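You operate a simulated robot arm through the tools that you are given. There is no shell and no other tool.

The job below is to be done with a simulated robot arm. You get a single attempt, and the scene is never put back.

## Task
Close the flask of red water with the red stopper and rock it at top speed till even.
Fine: stop the mixer once the streaks are gone; the flask stays on the plate. Set down upright: what you pick out.

It is judged by the outcome, as a careful person would: the job done as asked, and still so three seconds after it is handed in. It fails if anything else is knocked over, pushed out of place, dropped, spilled or broken. Lids that push on must go on centred and level and be pressed home; caps that screw on are set level and turned clockwise until they are tight.

## Robot
A 7-joint arm with a two-finger parallel gripper, fixed in place. Base frame: the origin is at the foot of the arm, x ahead of it, y to its left, z up; the work surface is at about z = 0. Units: cm, degrees, N and s.
With the tool pointing down near the work surface it reaches from about 24 to 62 cm from the base axis. Its first joint turns from -66.0 to 66.0 degrees. Payload 2.6 kg.
The TCP is the grasp point between the finger pads, 3 cm short of the fingertips. In the tool frame z runs along the fingers and y along their closing line. The gripper opens to 9.4 cm. The fingers are 2.8 cm wide and 1 cm thick; the gripper's body (5 by 9.6 cm) begins 5.5 cm behind the TCP.
Orientation is that of the tool frame in the base frame, as [roll, pitch, yaw] about the fixed x, y, z axes, in that order (R = Rz(yaw) Ry(pitch) Rx(roll)). With the fingers straight down and closing along the base's y, the tool's x points along the base's -x, its y along +y and its z along -z.

## Interface
- The arm moves only by the tool arm_command. Its argument "motion" is a list of rows, each an object (a shift or turn left out is 0, a gripper value left out holds the last) with "translation": the shift along the tool's x, y, z in cm, a list of three; "dr": the turn, a rotation vector about the tool's x, y, z in degrees, a list of three; "hand": the opening, from 0 (shut) to 1 (fully open). In form: [{"translation": [x, y, z], "dr": [wx, wy, wz], "hand": hand}, ...]. A call has 1 to 20 rows; each row is the pose to reach, as a shift and turn from the pose commanded when the call began, along the tool's axes at that moment. Rows are played at 5 a second. More than 5 cm and 8.6 degrees between two rows, or a gripper value outside its range, and nothing of the call is played. Where a pose cannot be reached the arm comes as near as it can. A force on the tool above 70 N (or 10 N above the force at the start of the call, whichever is more), or a blocked arm, ends the call early, and 0.2 s more pass. Each finger travels about 7.2 cm/s and halts on what it meets, pressing with about 43 N; the grip force reading is that of the motor and also rises with nothing between the fingers. The clock runs only during rows and for 0.2 s after the last one: add rows that repeat a pose to give the fingers time. The reply holds the time, the measured pose of the TCP, the force on the tool along the base axes, the opening and the grip force, in the units named above and with some noise, with the torque about the TCP (base axes, N m) and any sound that the robot's microphone picked up.
- Cameras (640 x 400 px; columns grow to the right, rows downward): "scene" is fixed at [2.49, 43.11, 54.98]; the picture's right is [-0.84, -0.54, 0.00], its down [-0.40, 0.61, -0.69] and it looks along [0.37, -0.58, -0.73] (base axes); focal length 242 px, centre (320, 200). "wrist" rides on the gripper at [7.6, 1.4, -10.3] in the tool frame; the picture's right is [-0.18, 0.98, 0.00], its down [-0.75, -0.14, -0.64] and it looks along [-0.63, -0.12, 0.77] (tool axes); focal length 243 px, centre (320, 200).
- capture(camera): a new picture of that camera. The clock stands still meanwhile.
- probe_pixels(camera, pixels): for up to 12 pixels [column, row] of the newest picture of that camera ("zoom" is the newest enlarged one), the place [x, y, z] in the base frame of the surface seen there, good to about 0.2 cm. The clock stands still meanwhile.
- enlarge(camera, box): a new picture of the part [left, top, right, bottom] of that camera's present view, enlarged. The clock stands still meanwhile.
- sign_off(): hands the job in; it is judged then, once.

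Leave the gripper open and the arm clear of the work at the hand-in unless told otherwise.

The tools are called after "Request:" as name(argument=value, ...) on one line, values as JSON. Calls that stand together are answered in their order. arm_command: Moves the arm, as the interface text tells. Its arguments: {"type":"object","properties":{"motion":{"type":"array","items":{"type":"object","properties":{"translation":{"type":"array","items":{"type":"number"}},"dr":{"type":"array","items":{"type":"number"}},"hand":{"type":"number"}}}}},"required":["motion"]} The other tools are called the same way: capture (camera) takes a picture; probe_pixels (camera, pixels) gives the place of the surface under pixels of a picture; enlarge (camera, box) takes an enlarged picture of a part of a camera's view; sign_off () hands the job in.

At the start:

```text
t: 0.0
ee_pos: [22.82, 28.83, 36.26]
orientation: [-180.0, 0.0, -179.9]
force: [0.0, 0.1, -0.1]
wrist_torque: [-0.01, -0.01, 0.0]
finger_gap: 9.38
grip_force: 0.0
```

scene: 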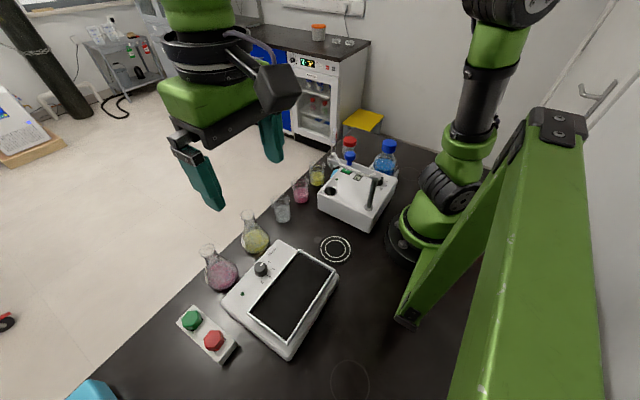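
wrist: 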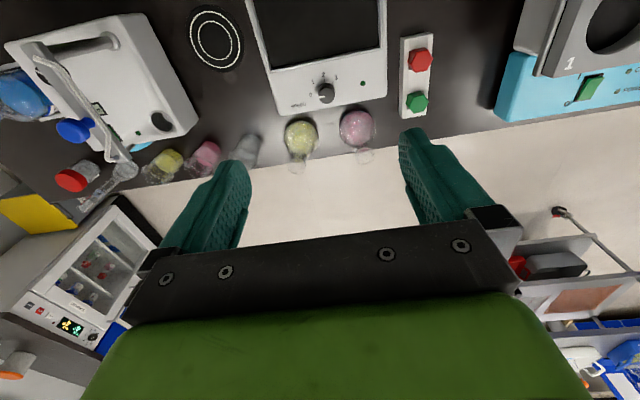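

I see two flasks (pinkish-red and yellow), a stopper rack with a green and a red stopper, and a rocker/mixer with a knob. I'll enlarge these areas to look closer.

Request:
enlarge(camera="scene", box=[160, 190, 360, 370])

Request:
enlarge(camera="wrist", box=[230, 0, 450, 180])

```text
2.22 times, centred on (260, 280) of scene
```

zoom: 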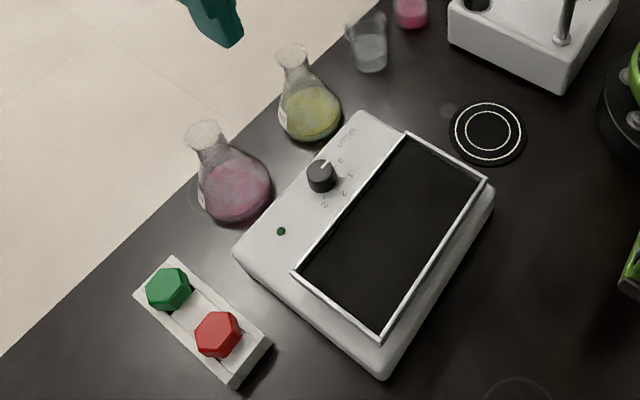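

```text
2.22 times, centred on (340, 90) of wrist
```

zoom: 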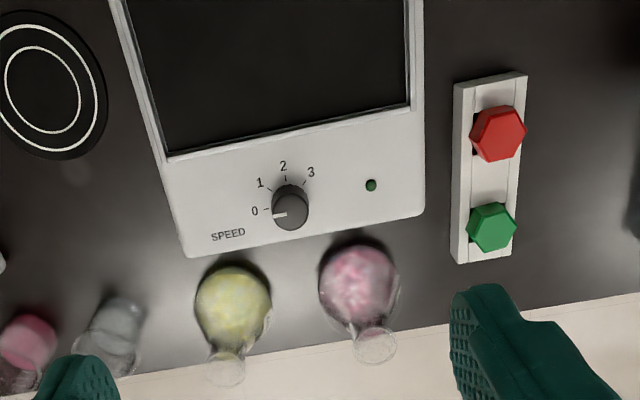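

Knob marks read 0,1,2,3 (pointer at 0). I'll probe flask rims, stoppers, knob and plate positions in the wrist zoom.

Request:
probe_pixels(camera="zoom", pixels=[[499, 130], [492, 226], [461, 90], [522, 78], [458, 258], [512, 250], [290, 203], [280, 214], [170, 155], [408, 105], [371, 185], [375, 345]])

Request:
capture(camera="scene")

```text
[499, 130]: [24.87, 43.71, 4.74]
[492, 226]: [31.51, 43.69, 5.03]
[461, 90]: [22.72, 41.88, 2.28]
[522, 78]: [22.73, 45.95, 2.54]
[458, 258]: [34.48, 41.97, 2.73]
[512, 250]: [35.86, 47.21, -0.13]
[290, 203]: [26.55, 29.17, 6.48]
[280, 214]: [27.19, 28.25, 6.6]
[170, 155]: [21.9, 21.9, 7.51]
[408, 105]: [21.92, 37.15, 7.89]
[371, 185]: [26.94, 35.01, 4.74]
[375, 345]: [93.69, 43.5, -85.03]
```

```text
taken
```

scene: 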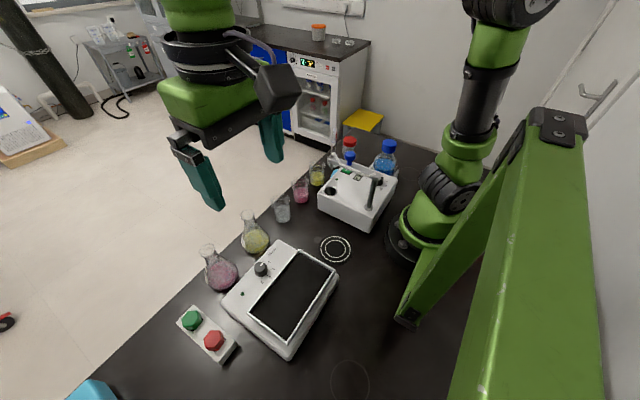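

Next, a tight zoom of the red flask and stoppers from the scene camera, for probing.

Request:
enlarge(camera="scene", box=[170, 230, 250, 280])

```text
8.00 times, centred on (210, 255) of scene
```

zoom: 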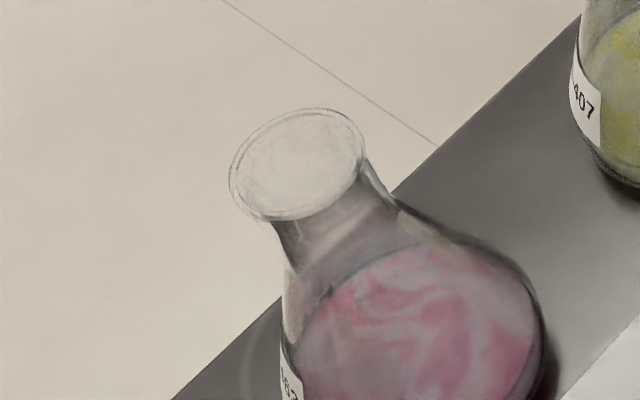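

I see the red flask's rim clearly here, ellipse centred about (298,165). Probing rim, neck, body.

Request:
probe_pixels(camera="zoom", pixels=[[233, 185], [363, 145], [300, 109], [290, 218], [275, 215], [375, 190], [290, 240], [330, 250], [400, 300], [290, 390], [540, 330], [450, 245]])

Request:
enlarge(camera="scene", box=[165, 270, 285, 370])

```text
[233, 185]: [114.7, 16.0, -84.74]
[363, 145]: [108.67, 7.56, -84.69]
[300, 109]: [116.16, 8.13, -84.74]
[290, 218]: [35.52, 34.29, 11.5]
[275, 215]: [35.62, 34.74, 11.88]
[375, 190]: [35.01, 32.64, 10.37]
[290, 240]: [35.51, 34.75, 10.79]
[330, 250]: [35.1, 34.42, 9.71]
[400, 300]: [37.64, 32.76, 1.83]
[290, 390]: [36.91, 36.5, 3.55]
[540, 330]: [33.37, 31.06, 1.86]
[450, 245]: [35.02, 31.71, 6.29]
```

```text
4.00 times, centred on (225, 320) of scene
```

zoom: 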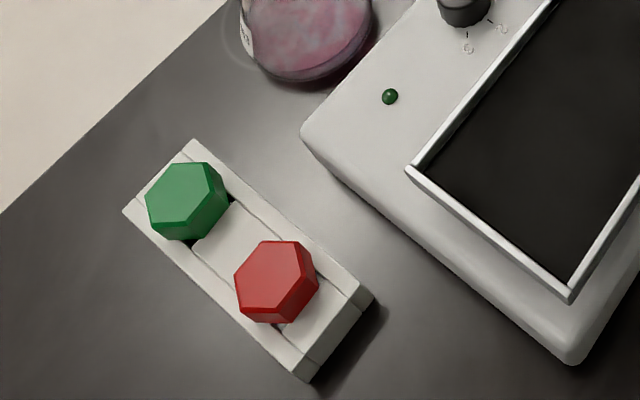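

I see the green stopper at (187,198) and the red at (278,278). I'll probe the stoppers' head geometry and rack here, then the plate.

Request:
probe_pixels(camera="zoom", pixels=[[278, 270], [262, 242], [302, 242], [317, 273], [290, 310], [247, 308], [236, 283], [280, 322], [370, 292], [305, 375], [195, 145], [125, 212]])

Request:
enlarge(camera="scene", box=[215, 230, 345, 360])

```text
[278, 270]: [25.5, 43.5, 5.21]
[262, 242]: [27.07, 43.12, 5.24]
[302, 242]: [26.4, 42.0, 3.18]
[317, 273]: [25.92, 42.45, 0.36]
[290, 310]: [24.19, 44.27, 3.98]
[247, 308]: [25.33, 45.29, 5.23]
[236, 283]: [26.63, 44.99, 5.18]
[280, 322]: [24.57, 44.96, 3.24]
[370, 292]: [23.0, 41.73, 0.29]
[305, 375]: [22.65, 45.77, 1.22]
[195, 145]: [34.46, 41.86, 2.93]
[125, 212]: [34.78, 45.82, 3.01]
```

```text
3.08 times, centred on (280, 295) of scene
```

zoom: 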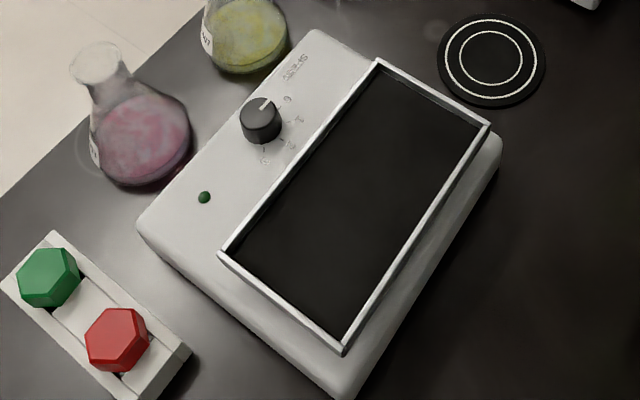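

Now I'll probe the plate surface, its lips, knob, and LED in this zoom.

Request:
probe_pixels(camera="zoom", pixels=[[379, 60], [488, 126], [343, 350], [220, 255], [355, 205], [388, 85], [335, 325], [258, 112], [270, 122], [204, 197], [243, 130], [160, 220]])

Request:
enlarge(camera="scene", box=[180, 180, 300, 300])

```text
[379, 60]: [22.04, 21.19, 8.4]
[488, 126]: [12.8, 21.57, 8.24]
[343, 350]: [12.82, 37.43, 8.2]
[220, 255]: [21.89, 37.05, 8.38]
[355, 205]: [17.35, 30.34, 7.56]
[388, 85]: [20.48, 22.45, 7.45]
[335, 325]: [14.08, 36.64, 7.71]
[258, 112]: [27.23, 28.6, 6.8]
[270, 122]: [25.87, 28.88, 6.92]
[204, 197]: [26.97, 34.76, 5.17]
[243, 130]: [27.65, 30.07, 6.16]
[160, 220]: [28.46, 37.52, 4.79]
```

```text
3.33 times, centred on (240, 240) of scene
```

zoom: 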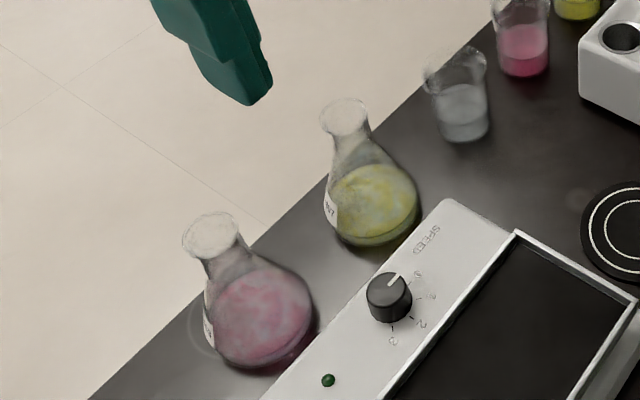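

Layout so far: plate x 12.8–22, y 21.3–37.2, surface z≈7.55; knob at about (26.6,29.0) top z≈6.8; red stopper near (25.4,44), head top z≈5.2; red flask mouth near (35.8,33.2), z≈12. Next I move the open gripper above the red stopper for a close look.

Request:
arm_command(motion=[{"translation": [-0.3, 1.9, 2.2], "hand": 1}, {"translation": [-0.6, 3.8, 4.5], "hand": 1}, {"translation": [-0.9, 5.6, 6.8], "hand": 1}, {"translation": [-1.2, 7.5, 9.0], "hand": 1}, {"translation": [-1.6, 9.4, 11.2], "hand": 1}, {"translation": [-1.9, 11.2, 13.5], "hand": 1}, {"translation": [-2.2, 13.1, 15.8], "hand": 1}, {"translation": [-2.5, 15.0, 18.0], "hand": 1}, {"translation": [-2.5, 15.0, 18.0], "hand": 1}])

Request:
capture(camera="wrist")

Request:
capture(camera="scene")

```text
t: 2.0
ee_pos: [25.22, 43.68, 18.43]
orientation: [180.0, 0.0, 179.9]
force: [-0.8, -0.8, -0.4]
wrist_torque: [0.03, -0.01, -0.01]
finger_gap: 9.41
grip_force: 0.1
```

```text
taken
```

wrist: 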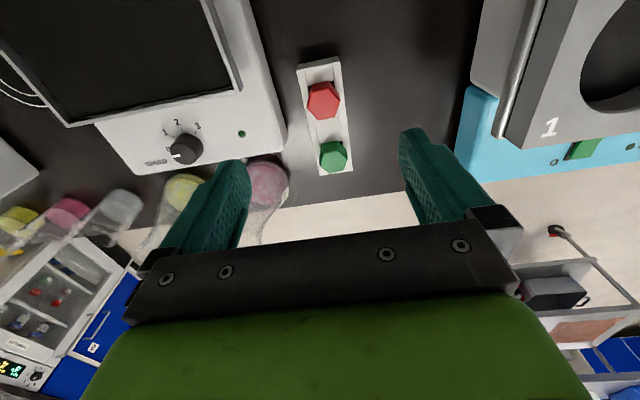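

```text
taken
```

scene: 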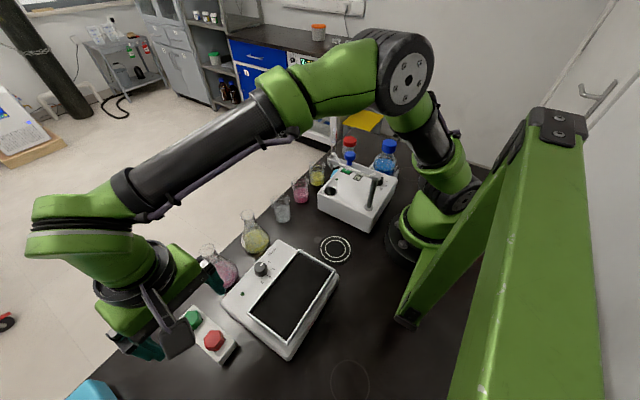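

The gripper hangs above the rack; in the wrist view the red stopper is at (323,100), green at (333,156). Zooming on it.

Request:
enlarge(camera="wrist", box=[280, 50, 376, 180])

```text
3.08 times, centred on (328, 115) of wrist
```

zoom: 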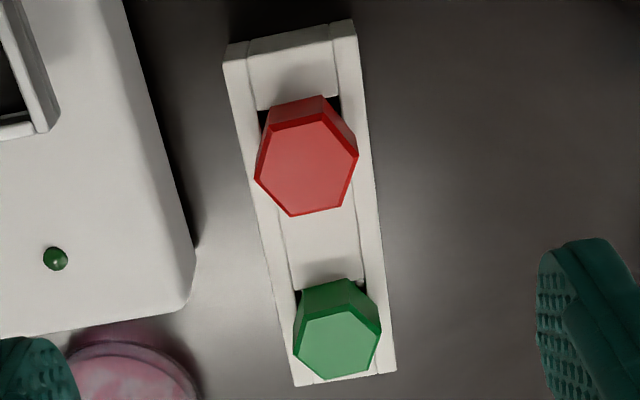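

I can see the red hexagon's top-face vertices clearly. Probing just inside the vertices to get centre and orientation, and the rails.

Request:
probe_pixels(camera="zoom", pixels=[[275, 131], [319, 120], [353, 156], [338, 204], [293, 212], [259, 178], [307, 167], [350, 80], [240, 80], [290, 60], [325, 250], [322, 100]])

```text
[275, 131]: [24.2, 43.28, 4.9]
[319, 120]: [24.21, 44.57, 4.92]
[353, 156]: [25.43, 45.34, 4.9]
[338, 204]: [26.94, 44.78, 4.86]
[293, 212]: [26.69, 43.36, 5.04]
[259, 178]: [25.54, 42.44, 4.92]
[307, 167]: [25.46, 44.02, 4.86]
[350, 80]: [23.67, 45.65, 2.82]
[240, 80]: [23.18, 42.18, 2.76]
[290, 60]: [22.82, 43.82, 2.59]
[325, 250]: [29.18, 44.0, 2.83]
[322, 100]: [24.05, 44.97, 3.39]
```

The red hexagon's centre is (25.50, 43.96), its top at z≈4.9, flats' normals at 0°/±60° from x; rails at z≈2.8. I'll turn the gripper -30° about tool z so the fingers close on flats, and lower to z≈10 with the opening at 0.65.

Request:
arm_command(motion=[{"translation": [-0.05, 0.03, 2.0], "dr": [0, 0, -7.5], "hand": 0.65}, {"translation": [-0.1, 0.07, 4.0], "dr": [0, 0, -15], "hand": 0.65}, {"translation": [-0.15, 0.1, 6.0], "dr": [0, 0, -22.5], "hand": 0.65}, {"translation": [-0.18, 0.13, 8.0], "dr": [0, 0, -30], "hand": 0.65}, {"translation": [-0.18, 0.13, 8.2], "dr": [0, 0, -30], "hand": 0.65}, {"translation": [-0.18, 0.13, 8.2], "dr": [0, 0, -30], "hand": 0.65}])

Request:
capture(camera="wrist")

Request:
enlarge(camera="scene", box=[110, 260, 270, 370])

```text
t: 3.4
ee_pos: [25.57, 43.93, 10.15]
orientation: [-179.9, -0.1, -150.0]
force: [0.6, -0.1, -0.3]
wrist_torque: [-0.01, 0.03, 0.01]
finger_gap: 6.13
grip_force: 0.1
```

```text
taken
```

wrist: 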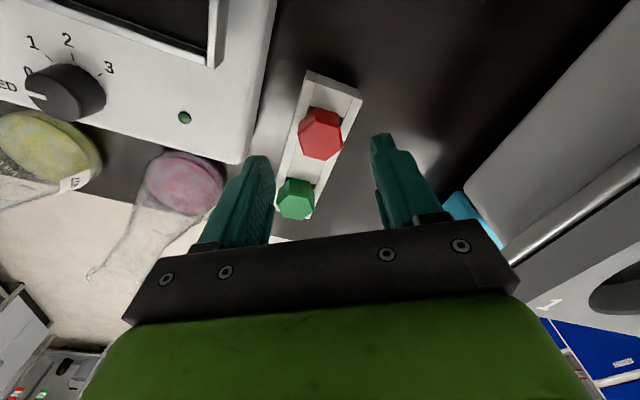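

```text
3.64 times, centred on (190, 315) of scene
```

zoom: 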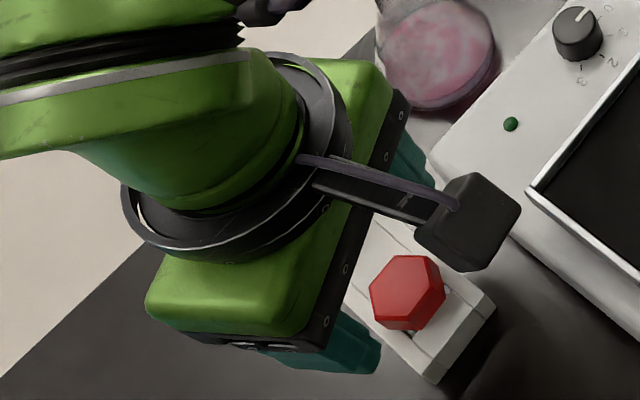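

The fingers straddle the red stopper at (320,133) in the wrist view. I'll re-probe the top face from this closer view.

Request:
enlarge(camera="wrist", box=[270, 90, 370, 190])

```text
4.00 times, centred on (320, 140) of wrist
```

zoom: 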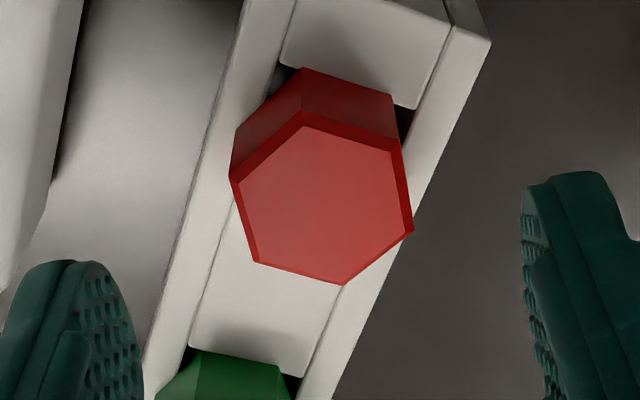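

I see the flats facing the pads. Probing the vertices and the side edges.

Request:
probe_pixels(camera="zoom", pixels=[[305, 124], [391, 153], [408, 228], [341, 280], [259, 258], [237, 184], [324, 205], [320, 85], [270, 120], [240, 150], [355, 100], [445, 130]])

```text
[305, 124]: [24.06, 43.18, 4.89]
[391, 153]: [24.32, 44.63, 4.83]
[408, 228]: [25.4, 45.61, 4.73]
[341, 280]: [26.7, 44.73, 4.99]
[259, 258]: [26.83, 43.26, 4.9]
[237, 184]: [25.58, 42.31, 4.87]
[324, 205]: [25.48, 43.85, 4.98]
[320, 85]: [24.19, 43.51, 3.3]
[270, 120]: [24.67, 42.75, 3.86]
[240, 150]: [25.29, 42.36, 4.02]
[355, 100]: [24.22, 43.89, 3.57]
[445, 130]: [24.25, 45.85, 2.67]
```

Centre confirmed at (25.48, 43.95). I descend 4 cm (fingertips ≈ 3.05, just above the rails) and close.

Request:
arm_command(motion=[{"translation": [0, 0, 1.2], "hand": 0.65}, {"translation": [0, 0, 2.4], "hand": 0.65}, {"translation": [0, 0, 3.4], "hand": 0.65}, {"translation": [0, 0, 4.0], "hand": 0.65}, {"translation": [0, 0, 4.0], "hand": 0.65}])

Request:
capture(camera="wrist")

```text
t: 4.6
ee_pos: [25.61, 43.81, 6.04]
orientation: [180.0, 0.0, -150.0]
force: [-0.3, 0.1, -0.1]
wrist_torque: [-0.04, 0.01, 0.02]
finger_gap: 6.12
grip_force: 0.1
```

```text
taken
```

wrist: 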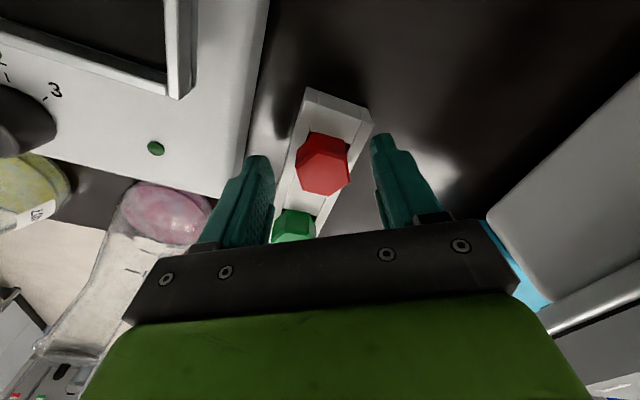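

Fingers are down on either side without contact. Now closing on the stopper head.

Request:
arm_command(motion=[{"hand": 0.4}, {"hand": 0.2}, {"hand": 0.0}, {"hand": 0.0}, {"hand": 0.0}])

Request:
enlarge(camera="wrist", box=[240, 80, 400, 240])

```text
t: 5.8
ee_pos: [25.55, 43.93, 6.07]
orientation: [-180.0, 0.0, -149.9]
force: [-0.8, -0.1, 0.8]
wrist_torque: [-0.02, 0.01, 0.0]
finger_gap: 2.51
grip_force: 43.0
```

```text
2.50 times, centred on (320, 160) of wrist
```

zoom: 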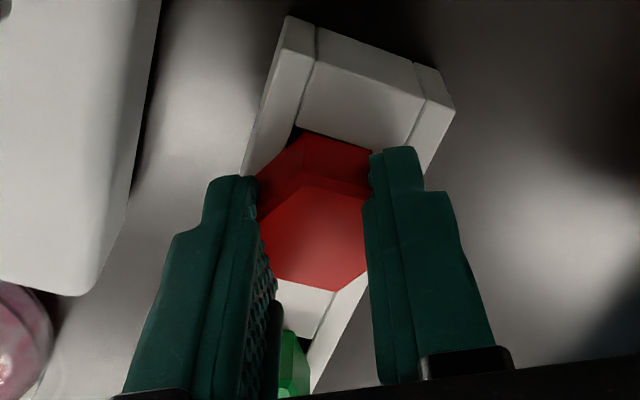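

Gap 2.51 cm with grip 43 N — the stopper is held. Lifting straight up.

Request:
arm_command(motion=[{"translation": [0, 0, -1]}, {"translation": [0, 0, -2.5]}, {"translation": [0, 0, -4.5]}, {"translation": [0, 0, -7]}, {"translation": [0, 0, -10]}, {"translation": [0, 0, -13]}, {"translation": [0, 0, -16]}, {"translation": [0, 0, -16]}])

Request:
capture(camera="wrist")

Request:
capture(camera="scene")

```text
t: 7.6
ee_pos: [25.41, 43.94, 22.01]
orientation: [-180.0, 0.1, -150.1]
force: [-0.4, -0.1, 0.3]
wrist_torque: [0.01, 0.0, 0.01]
finger_gap: 2.54
grip_force: 43.1
```

```text
taken
```

wrist: 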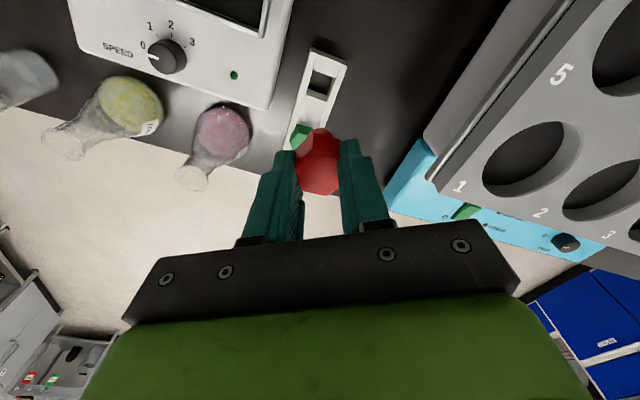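

```text
taken
```

scene: 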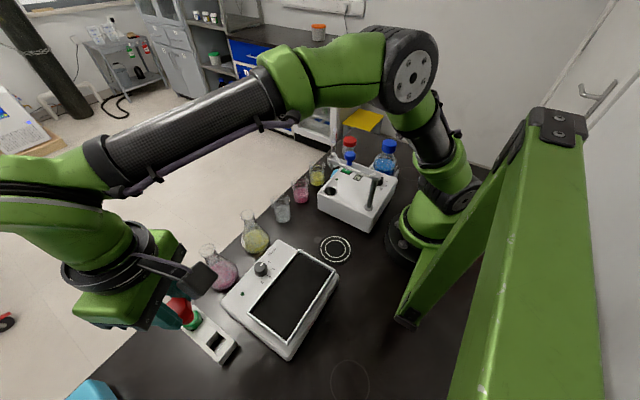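

The stopper is lifted. Red flask's mouth is at about (192,180) in the wrist view. Zooming there to pin down its centre.

Request:
enlarge(camera="wrist", box=[160, 95, 270, 205])

```text
3.64 times, centred on (215, 150) of wrist
```

zoom: 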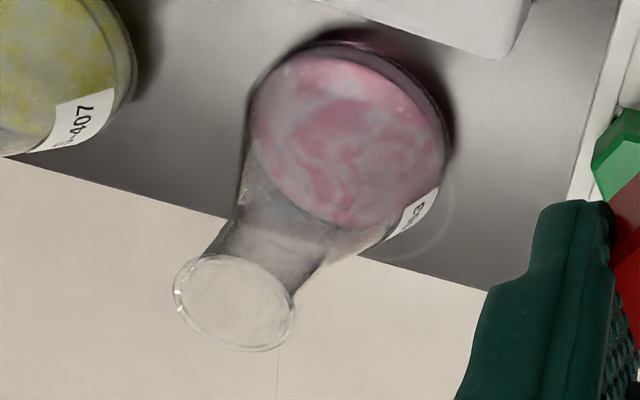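

The rim ellipse is centred about (235,302) in this zoom. I'll probe the rim line and neck for depth.

Request:
probe_pixels(camera="zoom", pixels=[[176, 290], [293, 305], [208, 256], [262, 349], [180, 312], [285, 285], [240, 240], [225, 255], [300, 275], [270, 255], [415, 212], [350, 220]])

```text
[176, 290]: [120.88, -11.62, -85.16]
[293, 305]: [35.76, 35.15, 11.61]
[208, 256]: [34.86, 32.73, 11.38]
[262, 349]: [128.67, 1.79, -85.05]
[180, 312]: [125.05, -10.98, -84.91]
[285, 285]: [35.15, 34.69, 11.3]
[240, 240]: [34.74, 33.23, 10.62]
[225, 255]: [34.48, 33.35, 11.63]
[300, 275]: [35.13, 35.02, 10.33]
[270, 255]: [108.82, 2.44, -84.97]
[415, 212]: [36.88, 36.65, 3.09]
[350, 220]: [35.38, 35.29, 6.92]
```

Rim centre estimate ≈ (36.05, 33.65), rim z≈11.8, diameter ≈3.2. First I check how the stopper sits in the fingers from both cameras.

Request:
enlarge(camera="scene", box=[130, 260, 230, 350])

Request:
enlarge(camera="wrist", box=[270, 100, 370, 220])

```text
4.44 times, centred on (180, 305) of scene
```

zoom: 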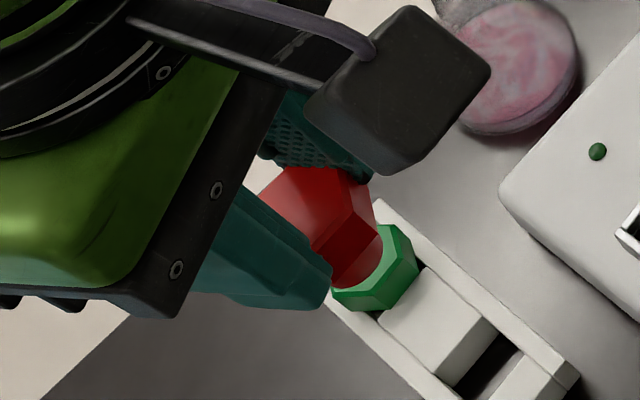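

```text
3.33 times, centred on (320, 160) of wrist
```

zoom: 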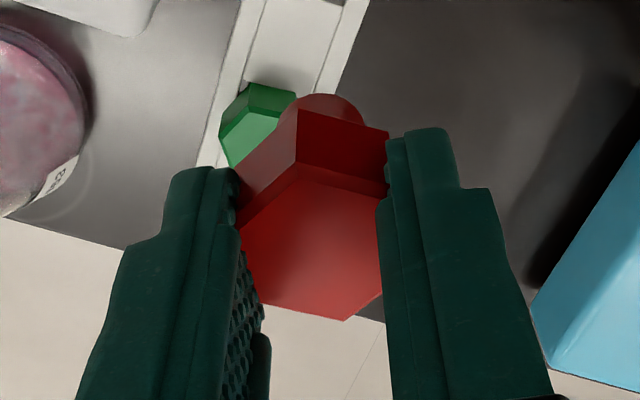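

The stopper hangs level with its round plug pointing down. Probing the plug bottom and head edges in the wrist zoom.

Request:
probe_pixels(camera="zoom", pixels=[[330, 97], [355, 115], [305, 98], [300, 112], [300, 172], [387, 190], [380, 300], [343, 318], [260, 302], [312, 250], [388, 140], [241, 215]])

```text
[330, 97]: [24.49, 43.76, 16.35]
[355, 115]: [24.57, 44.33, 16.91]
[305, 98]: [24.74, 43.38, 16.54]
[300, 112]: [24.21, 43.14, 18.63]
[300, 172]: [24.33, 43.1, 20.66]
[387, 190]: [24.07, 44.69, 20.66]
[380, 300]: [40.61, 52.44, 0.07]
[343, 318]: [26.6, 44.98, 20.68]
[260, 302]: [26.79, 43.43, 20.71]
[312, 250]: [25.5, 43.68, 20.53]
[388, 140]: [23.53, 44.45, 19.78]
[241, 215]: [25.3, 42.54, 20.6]
```

Head bottom sits ≈3.45 cm below TCP, plug bottom ≈5.7 cm below; the fingertips stay above the head's underside. Moving to above the red flask's mouth at (36.05, 33.65), TCP z≈20 (plug ≈2.5 cm above rim).

Request:
arm_command(motion=[{"translation": [-0.5, -1.78, 0.2], "hand": 0}, {"translation": [-1.0, -3.55, 0.4], "hand": 0}, {"translation": [-1.5, -5.33, 0.6], "hand": 0}, {"translation": [-2.0, -7.1, 0.9], "hand": 0}, {"translation": [-2.5, -8.88, 1.2], "hand": 0}, {"translation": [-3.0, -10.65, 1.5], "hand": 0}, {"translation": [-3.5, -12.43, 1.8], "hand": 0}, {"translation": [-3.98, -14.2, 2.0], "hand": 0}, {"translation": [-3.98, -14.2, 2.0], "hand": 0}, {"translation": [-3.98, -14.2, 2.0], "hand": 0}])

Request:
capture(camera="wrist")

Request:
capture(camera="scene")

```text
t: 9.8
ee_pos: [36.05, 33.57, 20.07]
orientation: [-180.0, 0.0, -150.0]
force: [0.0, -0.3, 0.2]
wrist_torque: [0.03, 0.01, 0.01]
finger_gap: 2.52
grip_force: 42.9
```

```text
taken
```

wrist: 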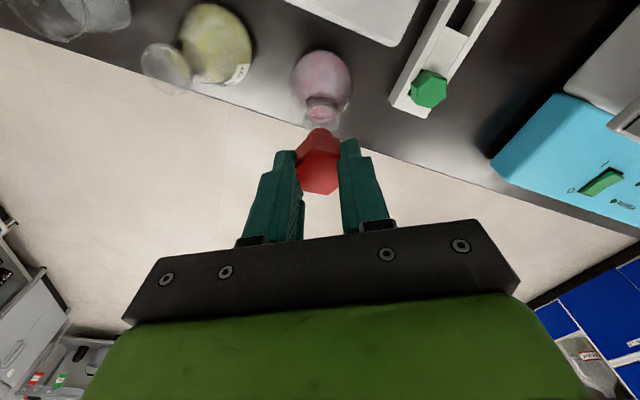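

```text
taken
```

scene: 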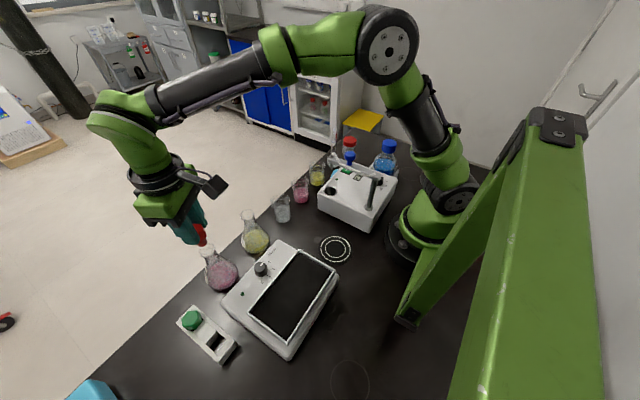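

The stopper is above the flask. Zooming both cameras to check alignment of plug and mouth.

Request:
enlarge(camera="wrist", box=[275, 40, 375, 150])

Request:
enlarge(camera="scene", box=[170, 215, 250, 285])

```text
3.64 times, centred on (325, 95) of wrist
```

zoom: 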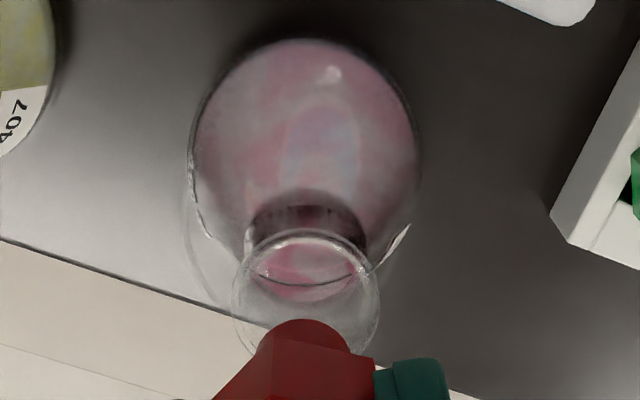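

```text
5.71 times, centred on (210, 250) of scene
```

zoom: 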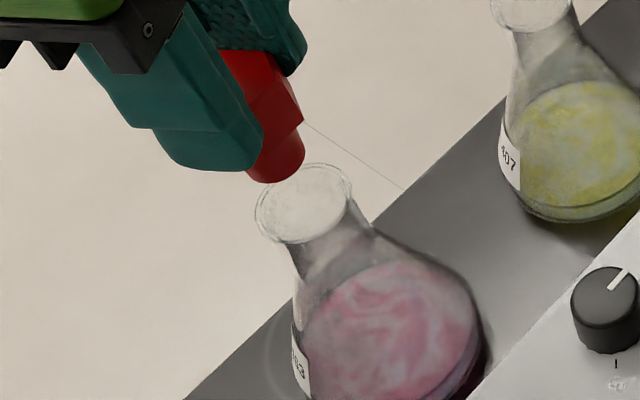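

Columns look aligned in both views. I'll zoom tighter to measure the rim and the plug more exactly.

Request:
enlarge(camera="scene", box=[190, 230, 222, 262])

Request:
enlarge(camera="wrist", box=[295, 95, 345, 145])

```text
12.50 times, centred on (206, 246) of scene
```

zoom: 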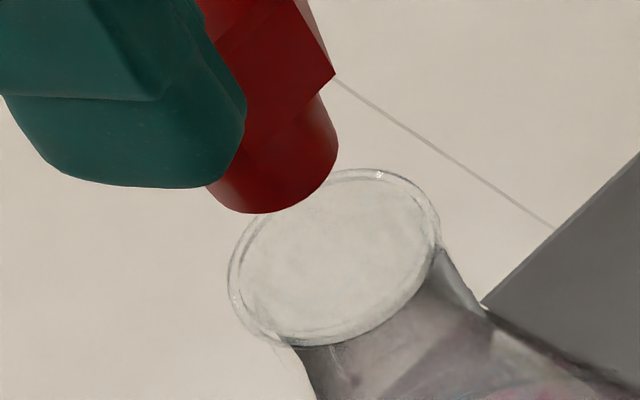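

```text
8.00 times, centred on (320, 120) of wrist
```

zoom: 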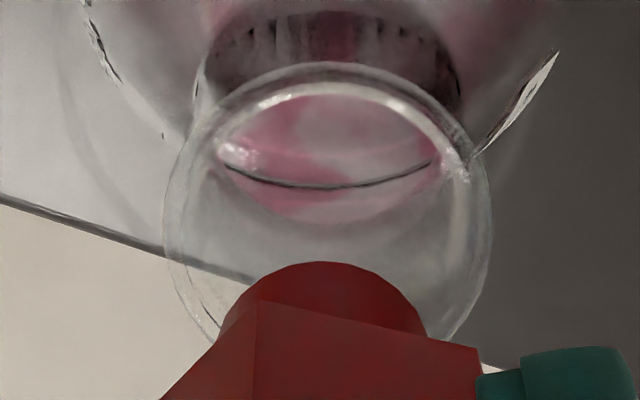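

Both views say the plug is within ~0.1 cm of the mouth's axis (rim z≈11.5). I apply a 0.05 cm correction and lower 2.4 cm, until the plug is just at the mouth, then check again.

Request:
arm_command(motion=[{"translation": [0.05, 0.06, 0.5], "hand": 0}, {"translation": [0.05, 0.06, 1.0], "hand": 0}, {"translation": [0.05, 0.06, 1.5], "hand": 0}, {"translation": [0.05, 0.06, 2.0], "hand": 0}, {"translation": [0.05, 0.06, 2.4], "hand": 0}, {"translation": [0.05, 0.06, 2.4], "hand": 0}])

Request:
enlarge(camera="scene", box=[190, 230, 222, 262])

Request:
enlarge(camera="wrist", box=[295, 95, 345, 145])

```text
t: 11.2
ee_pos: [35.96, 33.5, 17.64]
orientation: [-179.9, 0.0, -150.0]
force: [0.3, -0.4, -0.2]
wrist_torque: [0.0, 0.01, 0.0]
finger_gap: 2.51
grip_force: 42.9
```

```text
12.50 times, centred on (206, 246) of scene
```

zoom: 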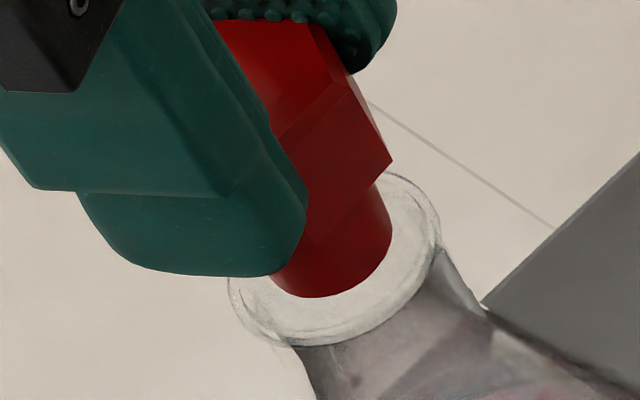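

```text
8.00 times, centred on (320, 120) of wrist
```

zoom: 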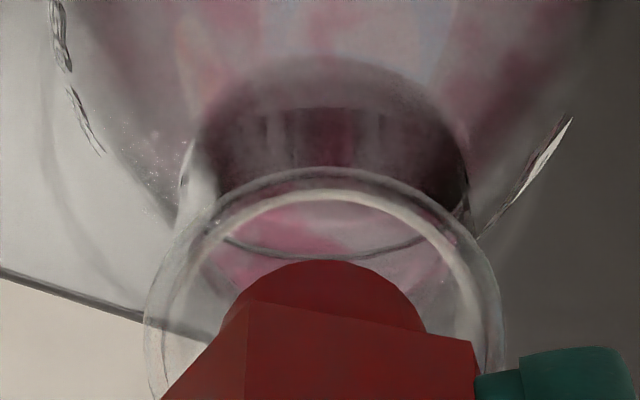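

Aligned in both views: plug centre and rim centre coincide with plug ≈0.45 cm above the rim. Lowering slowly 1.5 cm into the mouth and reading the force.

Request:
arm_command(motion=[{"translation": [0, 0, 0.3]}, {"translation": [0, 0, 0.6]}, {"translation": [0, 0, 0.9]}, {"translation": [0, 0, 1.2]}, {"translation": [0, 0, 1.5]}, {"translation": [0, 0, 1.5]}])

Request:
enlarge(camera="scene", box=[185, 230, 235, 280])

Request:
enlarge(camera="wrist", box=[285, 85, 355, 175])

```text
t: 12.6
ee_pos: [35.89, 33.55, 16.28]
orientation: [179.9, -0.1, -150.1]
force: [0.2, -1.1, -0.3]
wrist_torque: [0.0, 0.0, -0.02]
finger_gap: 2.47
grip_force: 42.6
```

```text
8.00 times, centred on (210, 255) of scene
```

zoom: 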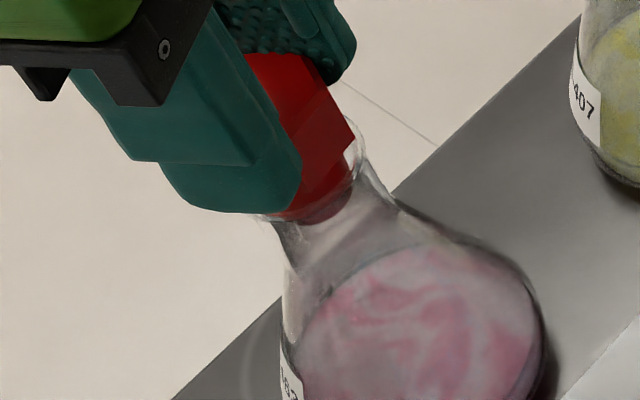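

```text
4.44 times, centred on (320, 130) of wrist
```

zoom: 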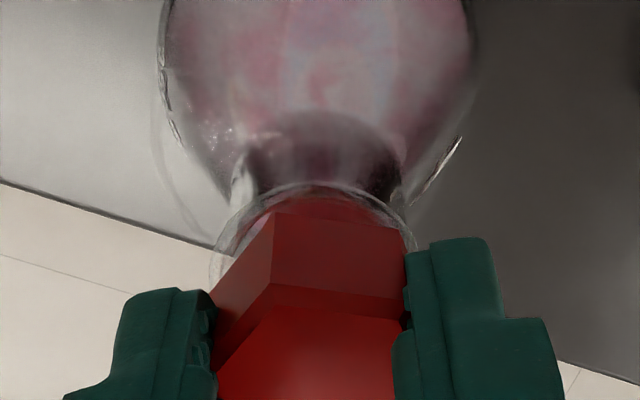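

The plug is inside the mouth with no side force. Lowering a further 0.6 cm in small steps.

Request:
arm_command(motion=[{"translation": [0, 0, 0.15]}, {"translation": [0, 0, 0.3]}, {"translation": [0, 0, 0.45]}, {"translation": [0, 0, 0.6]}, {"translation": [0, 0, 0.6]}])

```text
t: 13.8
ee_pos: [36.0, 33.52, 15.59]
orientation: [180.0, 0.0, -150.0]
force: [0.1, 0.1, -0.8]
wrist_torque: [-0.02, -0.02, 0.02]
finger_gap: 2.45
grip_force: 43.2
```

Still no resistance (TCP z 15.59). Lowering another 0.4 cm in 0.1 steps.

Request:
arm_command(motion=[{"translation": [0, 0, 0.1]}, {"translation": [0, 0, 0.2]}, {"translation": [0, 0, 0.3]}, {"translation": [0, 0, 0.4]}, {"translation": [0, 0, 0.4]}])

Request:
enlarge(camera="scene", box=[185, 230, 235, 280])

Request:
enlarge(camera="wrist", box=[285, 85, 355, 175])

```text
t: 15.0
ee_pos: [36.01, 33.67, 15.33]
orientation: [-180.0, 0.2, -150.1]
force: [-0.2, 0.1, 9.5]
wrist_torque: [-0.05, -0.03, -0.07]
finger_gap: 2.52
grip_force: 43.3
```

```text
8.00 times, centred on (210, 255) of scene
```

zoom: 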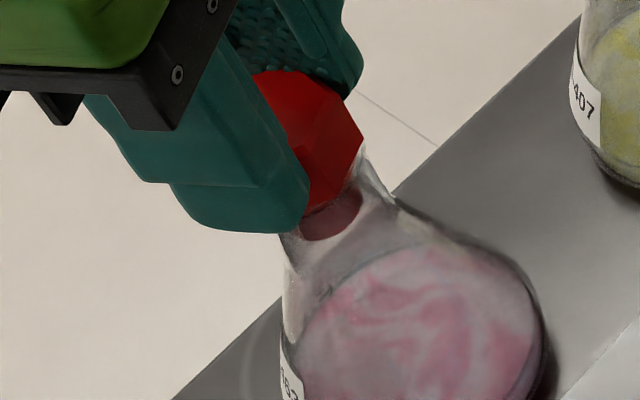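

```text
4.44 times, centred on (320, 130) of wrist
```

zoom: 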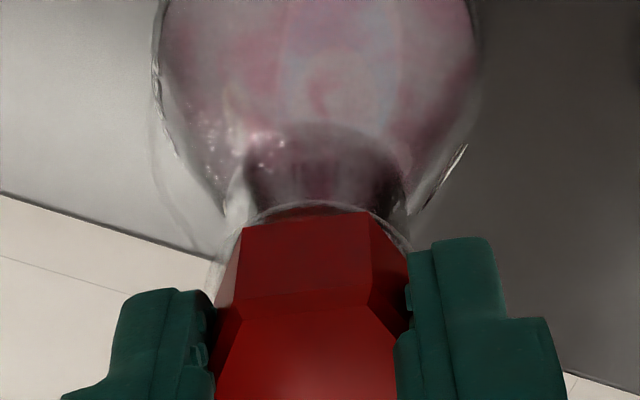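

Force has risen to 9.5 N at TCP z 15.33: the stopper touches. The hex looks slightly turned in the grip; I'll probe its top face for level and centring.

Request:
enlarge(camera="wrist", box=[275, 110, 365, 200])

```text
4.44 times, centred on (320, 155) of wrist
```

zoom: 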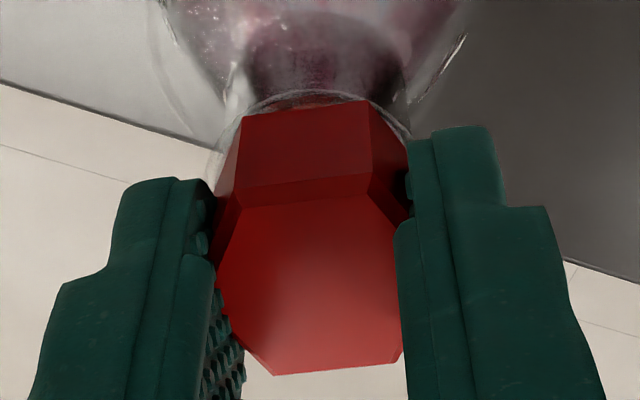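

Request:
probe_pixels(camera="zoom", pixels=[[245, 206], [365, 196], [395, 225], [398, 360], [275, 370], [225, 255], [310, 285], [310, 180], [250, 125], [360, 110], [300, 150], [330, 340]])

```text
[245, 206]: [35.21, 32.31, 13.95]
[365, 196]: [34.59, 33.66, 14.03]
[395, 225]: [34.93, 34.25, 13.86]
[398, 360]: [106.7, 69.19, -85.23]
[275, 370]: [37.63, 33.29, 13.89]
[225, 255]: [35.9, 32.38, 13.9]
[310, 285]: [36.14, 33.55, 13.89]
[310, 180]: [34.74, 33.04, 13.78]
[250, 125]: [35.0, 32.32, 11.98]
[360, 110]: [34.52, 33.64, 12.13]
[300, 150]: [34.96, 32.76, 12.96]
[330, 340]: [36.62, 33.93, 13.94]
```

The top face is level (13.86–14.03 all around) and centred at about (36.1,33.5). Continuing to press down gently, 0.1 cm per row.

Request:
arm_command(motion=[{"translation": [0, 0, 0.1], "hand": 0}, {"translation": [0, 0, 0.2], "hand": 0}, {"translation": [0, 0, 0.3], "hand": 0}, {"translation": [0, 0, 0.3], "hand": 0}])

```text
t: 16.0
ee_pos: [36.01, 33.63, 15.25]
orientation: [179.9, 0.4, -150.0]
force: [-3.6, -0.8, 33.6]
wrist_torque: [-0.11, 0.21, -0.04]
finger_gap: 2.67
grip_force: 43.0
```

Now 33.6 N, TCP moved only 0.08 cm. Looking at the state before pressing more.

Request:
enlarge(camera="scene", box=[185, 230, 235, 280])

Request:
enlarge(camera="wrist", box=[275, 110, 365, 200])

```text
8.00 times, centred on (210, 255) of scene
```

zoom: 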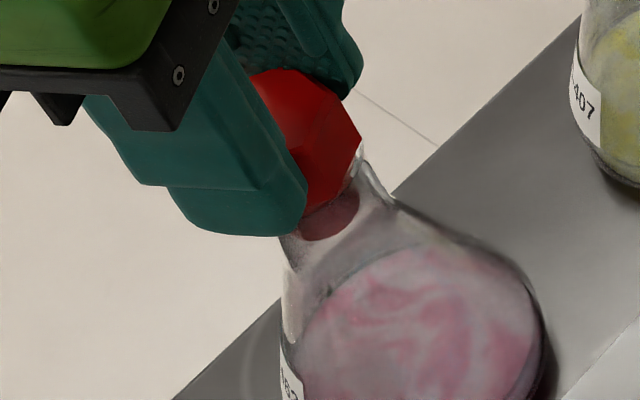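

```text
4.44 times, centred on (320, 155) of wrist
```

zoom: 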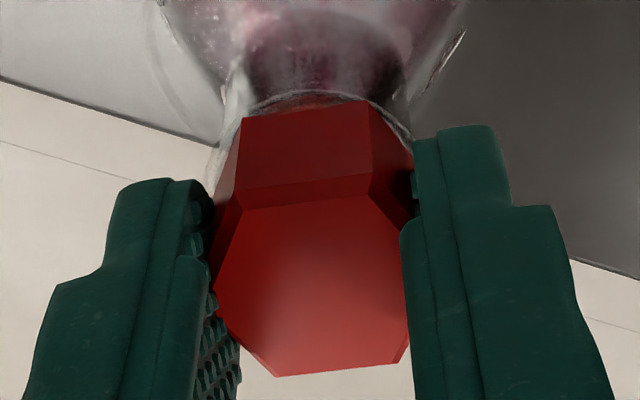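

Probing the top face and rim again to see whether the stopper moved down or slid in the fingers.

Request:
probe_pixels(camera="zoom", pixels=[[245, 210], [365, 200], [395, 235], [390, 355], [278, 370], [222, 285], [310, 285], [310, 180], [245, 125], [360, 108], [300, 150], [330, 340]])

```text
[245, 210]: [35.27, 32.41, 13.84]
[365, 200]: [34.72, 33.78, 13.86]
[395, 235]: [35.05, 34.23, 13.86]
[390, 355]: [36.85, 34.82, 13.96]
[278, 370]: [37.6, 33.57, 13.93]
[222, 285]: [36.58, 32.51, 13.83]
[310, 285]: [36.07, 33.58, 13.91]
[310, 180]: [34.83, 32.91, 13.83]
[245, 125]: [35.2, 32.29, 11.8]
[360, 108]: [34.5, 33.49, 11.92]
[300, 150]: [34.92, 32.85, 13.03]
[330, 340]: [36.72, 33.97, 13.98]
```

The stopper is seated level but needs a firmer, centred push. I'll unload, open the fingers, rise clear, and then press on the head with closed fingertips.

Request:
arm_command(motion=[{"translation": [0, 0, -0.15], "hand": 0}, {"translation": [0, 0, -0.3], "hand": 0}, {"translation": [0, 0, -0.3], "hand": 0.2}, {"translation": [0, 0, -0.3], "hand": 0.4}, {"translation": [0, 0, -0.3], "hand": 0.6}, {"translation": [0, 0, -0.3], "hand": 0.6}])

Request:
enlarge(camera="scene", box=[185, 230, 235, 280])

Request:
enlarge(camera="wrist", box=[275, 110, 365, 200])

```text
t: 17.4
ee_pos: [35.95, 33.56, 15.19]
orientation: [-180.0, 0.0, -149.9]
force: [0.3, 0.0, -0.8]
wrist_torque: [0.01, -0.03, 0.04]
finger_gap: 5.66
grip_force: 0.0
```

```text
8.00 times, centred on (210, 255) of scene
```

zoom: 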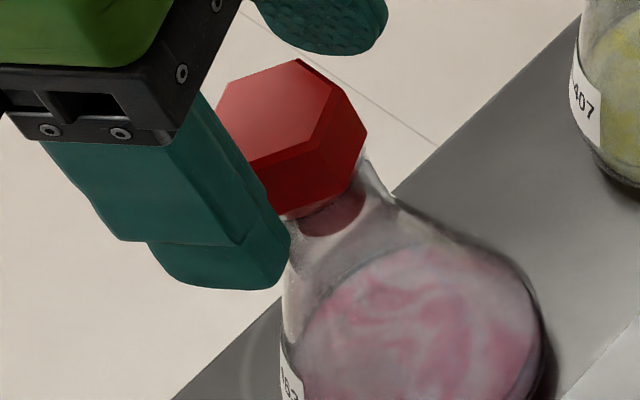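

```text
4.44 times, centred on (320, 155) of wrist
```

zoom: 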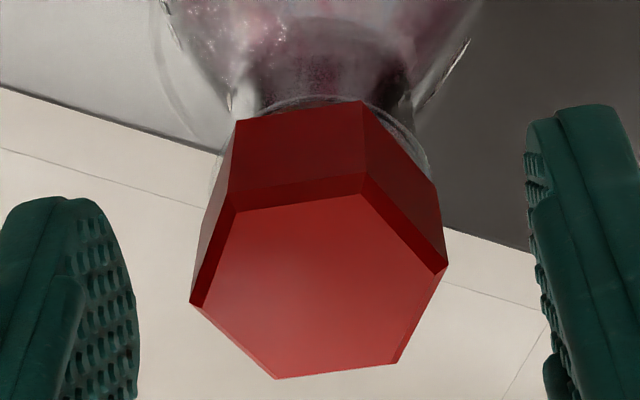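

Released; the stopper stands straight in the mouth. Probing the head's top vertices for its centre and level.

Request:
probe_pixels(camera="zoom", pixels=[[238, 215], [361, 198], [438, 268], [393, 358], [278, 373], [196, 302], [315, 285], [240, 125], [360, 105], [434, 190], [300, 115], [200, 285]])

```text
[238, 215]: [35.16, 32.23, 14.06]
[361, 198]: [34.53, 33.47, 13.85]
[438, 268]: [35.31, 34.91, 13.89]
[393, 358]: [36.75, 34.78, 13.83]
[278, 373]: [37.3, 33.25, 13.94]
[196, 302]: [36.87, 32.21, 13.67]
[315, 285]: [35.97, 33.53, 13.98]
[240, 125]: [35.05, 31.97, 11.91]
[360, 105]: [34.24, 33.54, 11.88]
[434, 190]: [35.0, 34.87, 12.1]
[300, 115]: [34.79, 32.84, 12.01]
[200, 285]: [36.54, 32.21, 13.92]
```

Head centre (35.99, 33.5), level within noise; underside ≈11.95 vs rim ≈11.5, so it needs pressing. Rising 3.2 cm, closing the fingers, and then coming down onto the head.

Request:
arm_command(motion=[{"translation": [0, 0, -1.0], "hand": 0.6}, {"translation": [0, 0, -2.2], "hand": 0.6}, {"translation": [0.04, -0.07, -3.2], "hand": 0.6}, {"translation": [0.04, -0.07, -3.2], "hand": 0.3}, {"translation": [0.04, -0.07, -3.2], "hand": 0.0}, {"translation": [0.04, -0.07, -3.2], "hand": 0.0}, {"translation": [0.04, -0.07, -3.2], "hand": 0.0}])

Request:
enlarge(camera="scene", box=[180, 215, 240, 285])

Request:
enlarge(camera="wrist", box=[265, 90, 375, 200])

```text
t: 19.0
ee_pos: [36.02, 33.52, 18.41]
orientation: [-179.9, 0.0, -150.1]
force: [0.2, -0.1, 0.7]
wrist_torque: [0.0, 0.01, 0.02]
finger_gap: 0.01
grip_force: 32.4
```

```text
5.71 times, centred on (210, 250) of scene
```

zoom: 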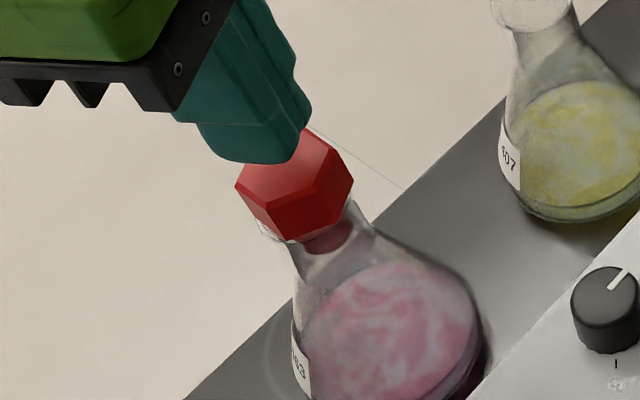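

```text
3.64 times, centred on (320, 145) of wrist
```

zoom: 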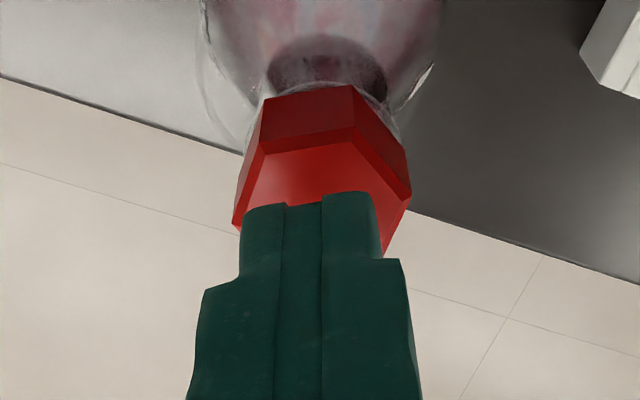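

Closed fingertips are centred over the head with ≈1.4 cm to go. Descending and pressing in small steps.

Request:
arm_command(motion=[{"translation": [0, 0, 0.5], "hand": 0}, {"translation": [0, 0, 1.0], "hand": 0}, {"translation": [0, 0, 1.3], "hand": 0}, {"translation": [0, 0, 1.4], "hand": 0}, {"translation": [0, 0, 1.5], "hand": 0}, {"translation": [0, 0, 1.6], "hand": 0}, {"translation": [0, 0, 1.7], "hand": 0}])

```text
t: 20.6
ee_pos: [35.97, 33.41, 16.97]
orientation: [179.9, 0.2, -150.0]
force: [-0.9, -0.5, 10.0]
wrist_torque: [0.0, 0.03, -0.03]
finger_gap: 0.0
grip_force: 32.7
```

Contact at tip z≈13.97 with 10 N and almost no torque: centred. Pressing further.

Request:
arm_command(motion=[{"translation": [0, 0, 0.1], "hand": 0}, {"translation": [0, 0, 0.2], "hand": 0}, {"translation": [0, 0, 0.3], "hand": 0}, {"translation": [0, 0, 0.4], "hand": 0}])

```text
t: 21.6
ee_pos: [36.14, 33.67, 16.85]
orientation: [179.8, 0.7, -150.1]
force: [-5.5, -2.7, 43.0]
wrist_torque: [-0.22, 0.39, -0.01]
finger_gap: 0.04
grip_force: 32.6
```

43 N now, tips at ≈13.85. Looking at the stopper.

Request:
enlarge(camera="scene", box=[190, 225, 230, 265])

Request:
enlarge(camera="wrist", box=[265, 90, 375, 200])

```text
10.00 times, centred on (210, 245) of scene
```

zoom: 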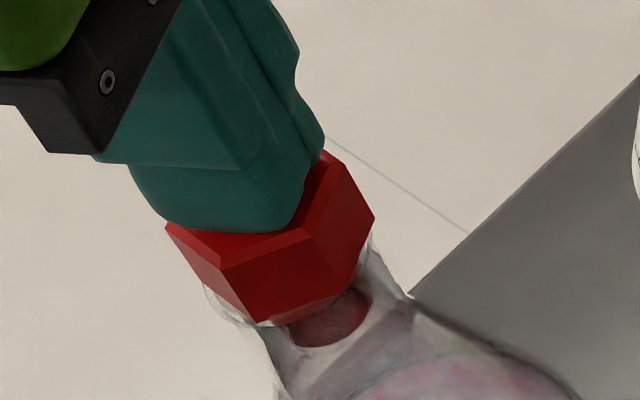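

```text
3.64 times, centred on (320, 145) of wrist
```

zoom: 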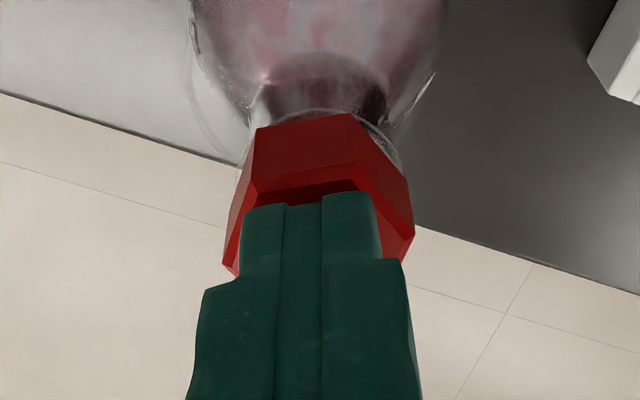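

Probing head underside edge vs the rim in the scene zoom would help; first re-take the scene zoom so probes refer to it.

Request:
enlarge(camera="scene", box=[195, 240, 225, 265])

```text
16.00 times, centred on (210, 252) of scene
```

zoom: 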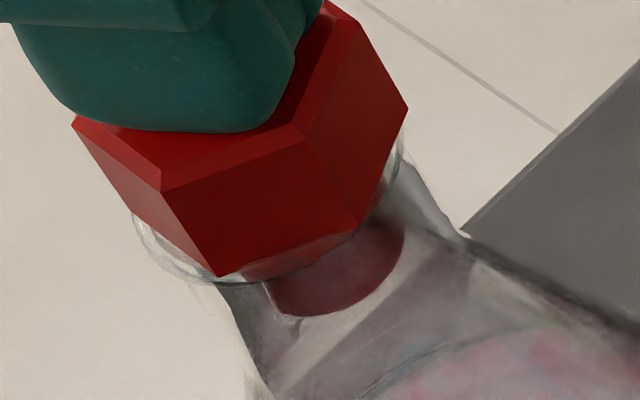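

Request:
probe_pixels(camera="zoom", pixels=[[218, 268], [300, 245], [355, 222], [140, 213], [405, 115], [165, 185], [85, 125], [300, 130], [160, 245], [185, 262], [230, 275], [260, 270]])

```text
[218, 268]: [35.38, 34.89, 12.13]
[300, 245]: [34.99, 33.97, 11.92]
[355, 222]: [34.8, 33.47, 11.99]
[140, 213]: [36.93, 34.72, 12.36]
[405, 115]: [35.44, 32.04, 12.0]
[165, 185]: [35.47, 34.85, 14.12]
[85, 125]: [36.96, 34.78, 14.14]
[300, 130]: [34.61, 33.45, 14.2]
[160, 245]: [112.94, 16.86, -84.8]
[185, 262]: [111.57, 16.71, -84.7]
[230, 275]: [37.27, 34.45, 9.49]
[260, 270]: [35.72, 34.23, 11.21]
```

The head's underside still looks ≈0.4 cm above the rim. I'll push harder, in 0.05 cm steps, watching the force stays below 70 N.

Request:
arm_command(motion=[{"translation": [0, 0, 0.08], "hand": 0}, {"translation": [0, 0, 0.16], "hand": 0}, {"translation": [0, 0, 0.2], "hand": 0}])

```text
t: 22.4
ee_pos: [36.22, 33.67, 16.85]
orientation: [179.7, 1.0, -150.1]
force: [-8.9, -6.1, 55.7]
wrist_torque: [-0.38, 0.61, 0.01]
finger_gap: 0.02
grip_force: 33.2
```

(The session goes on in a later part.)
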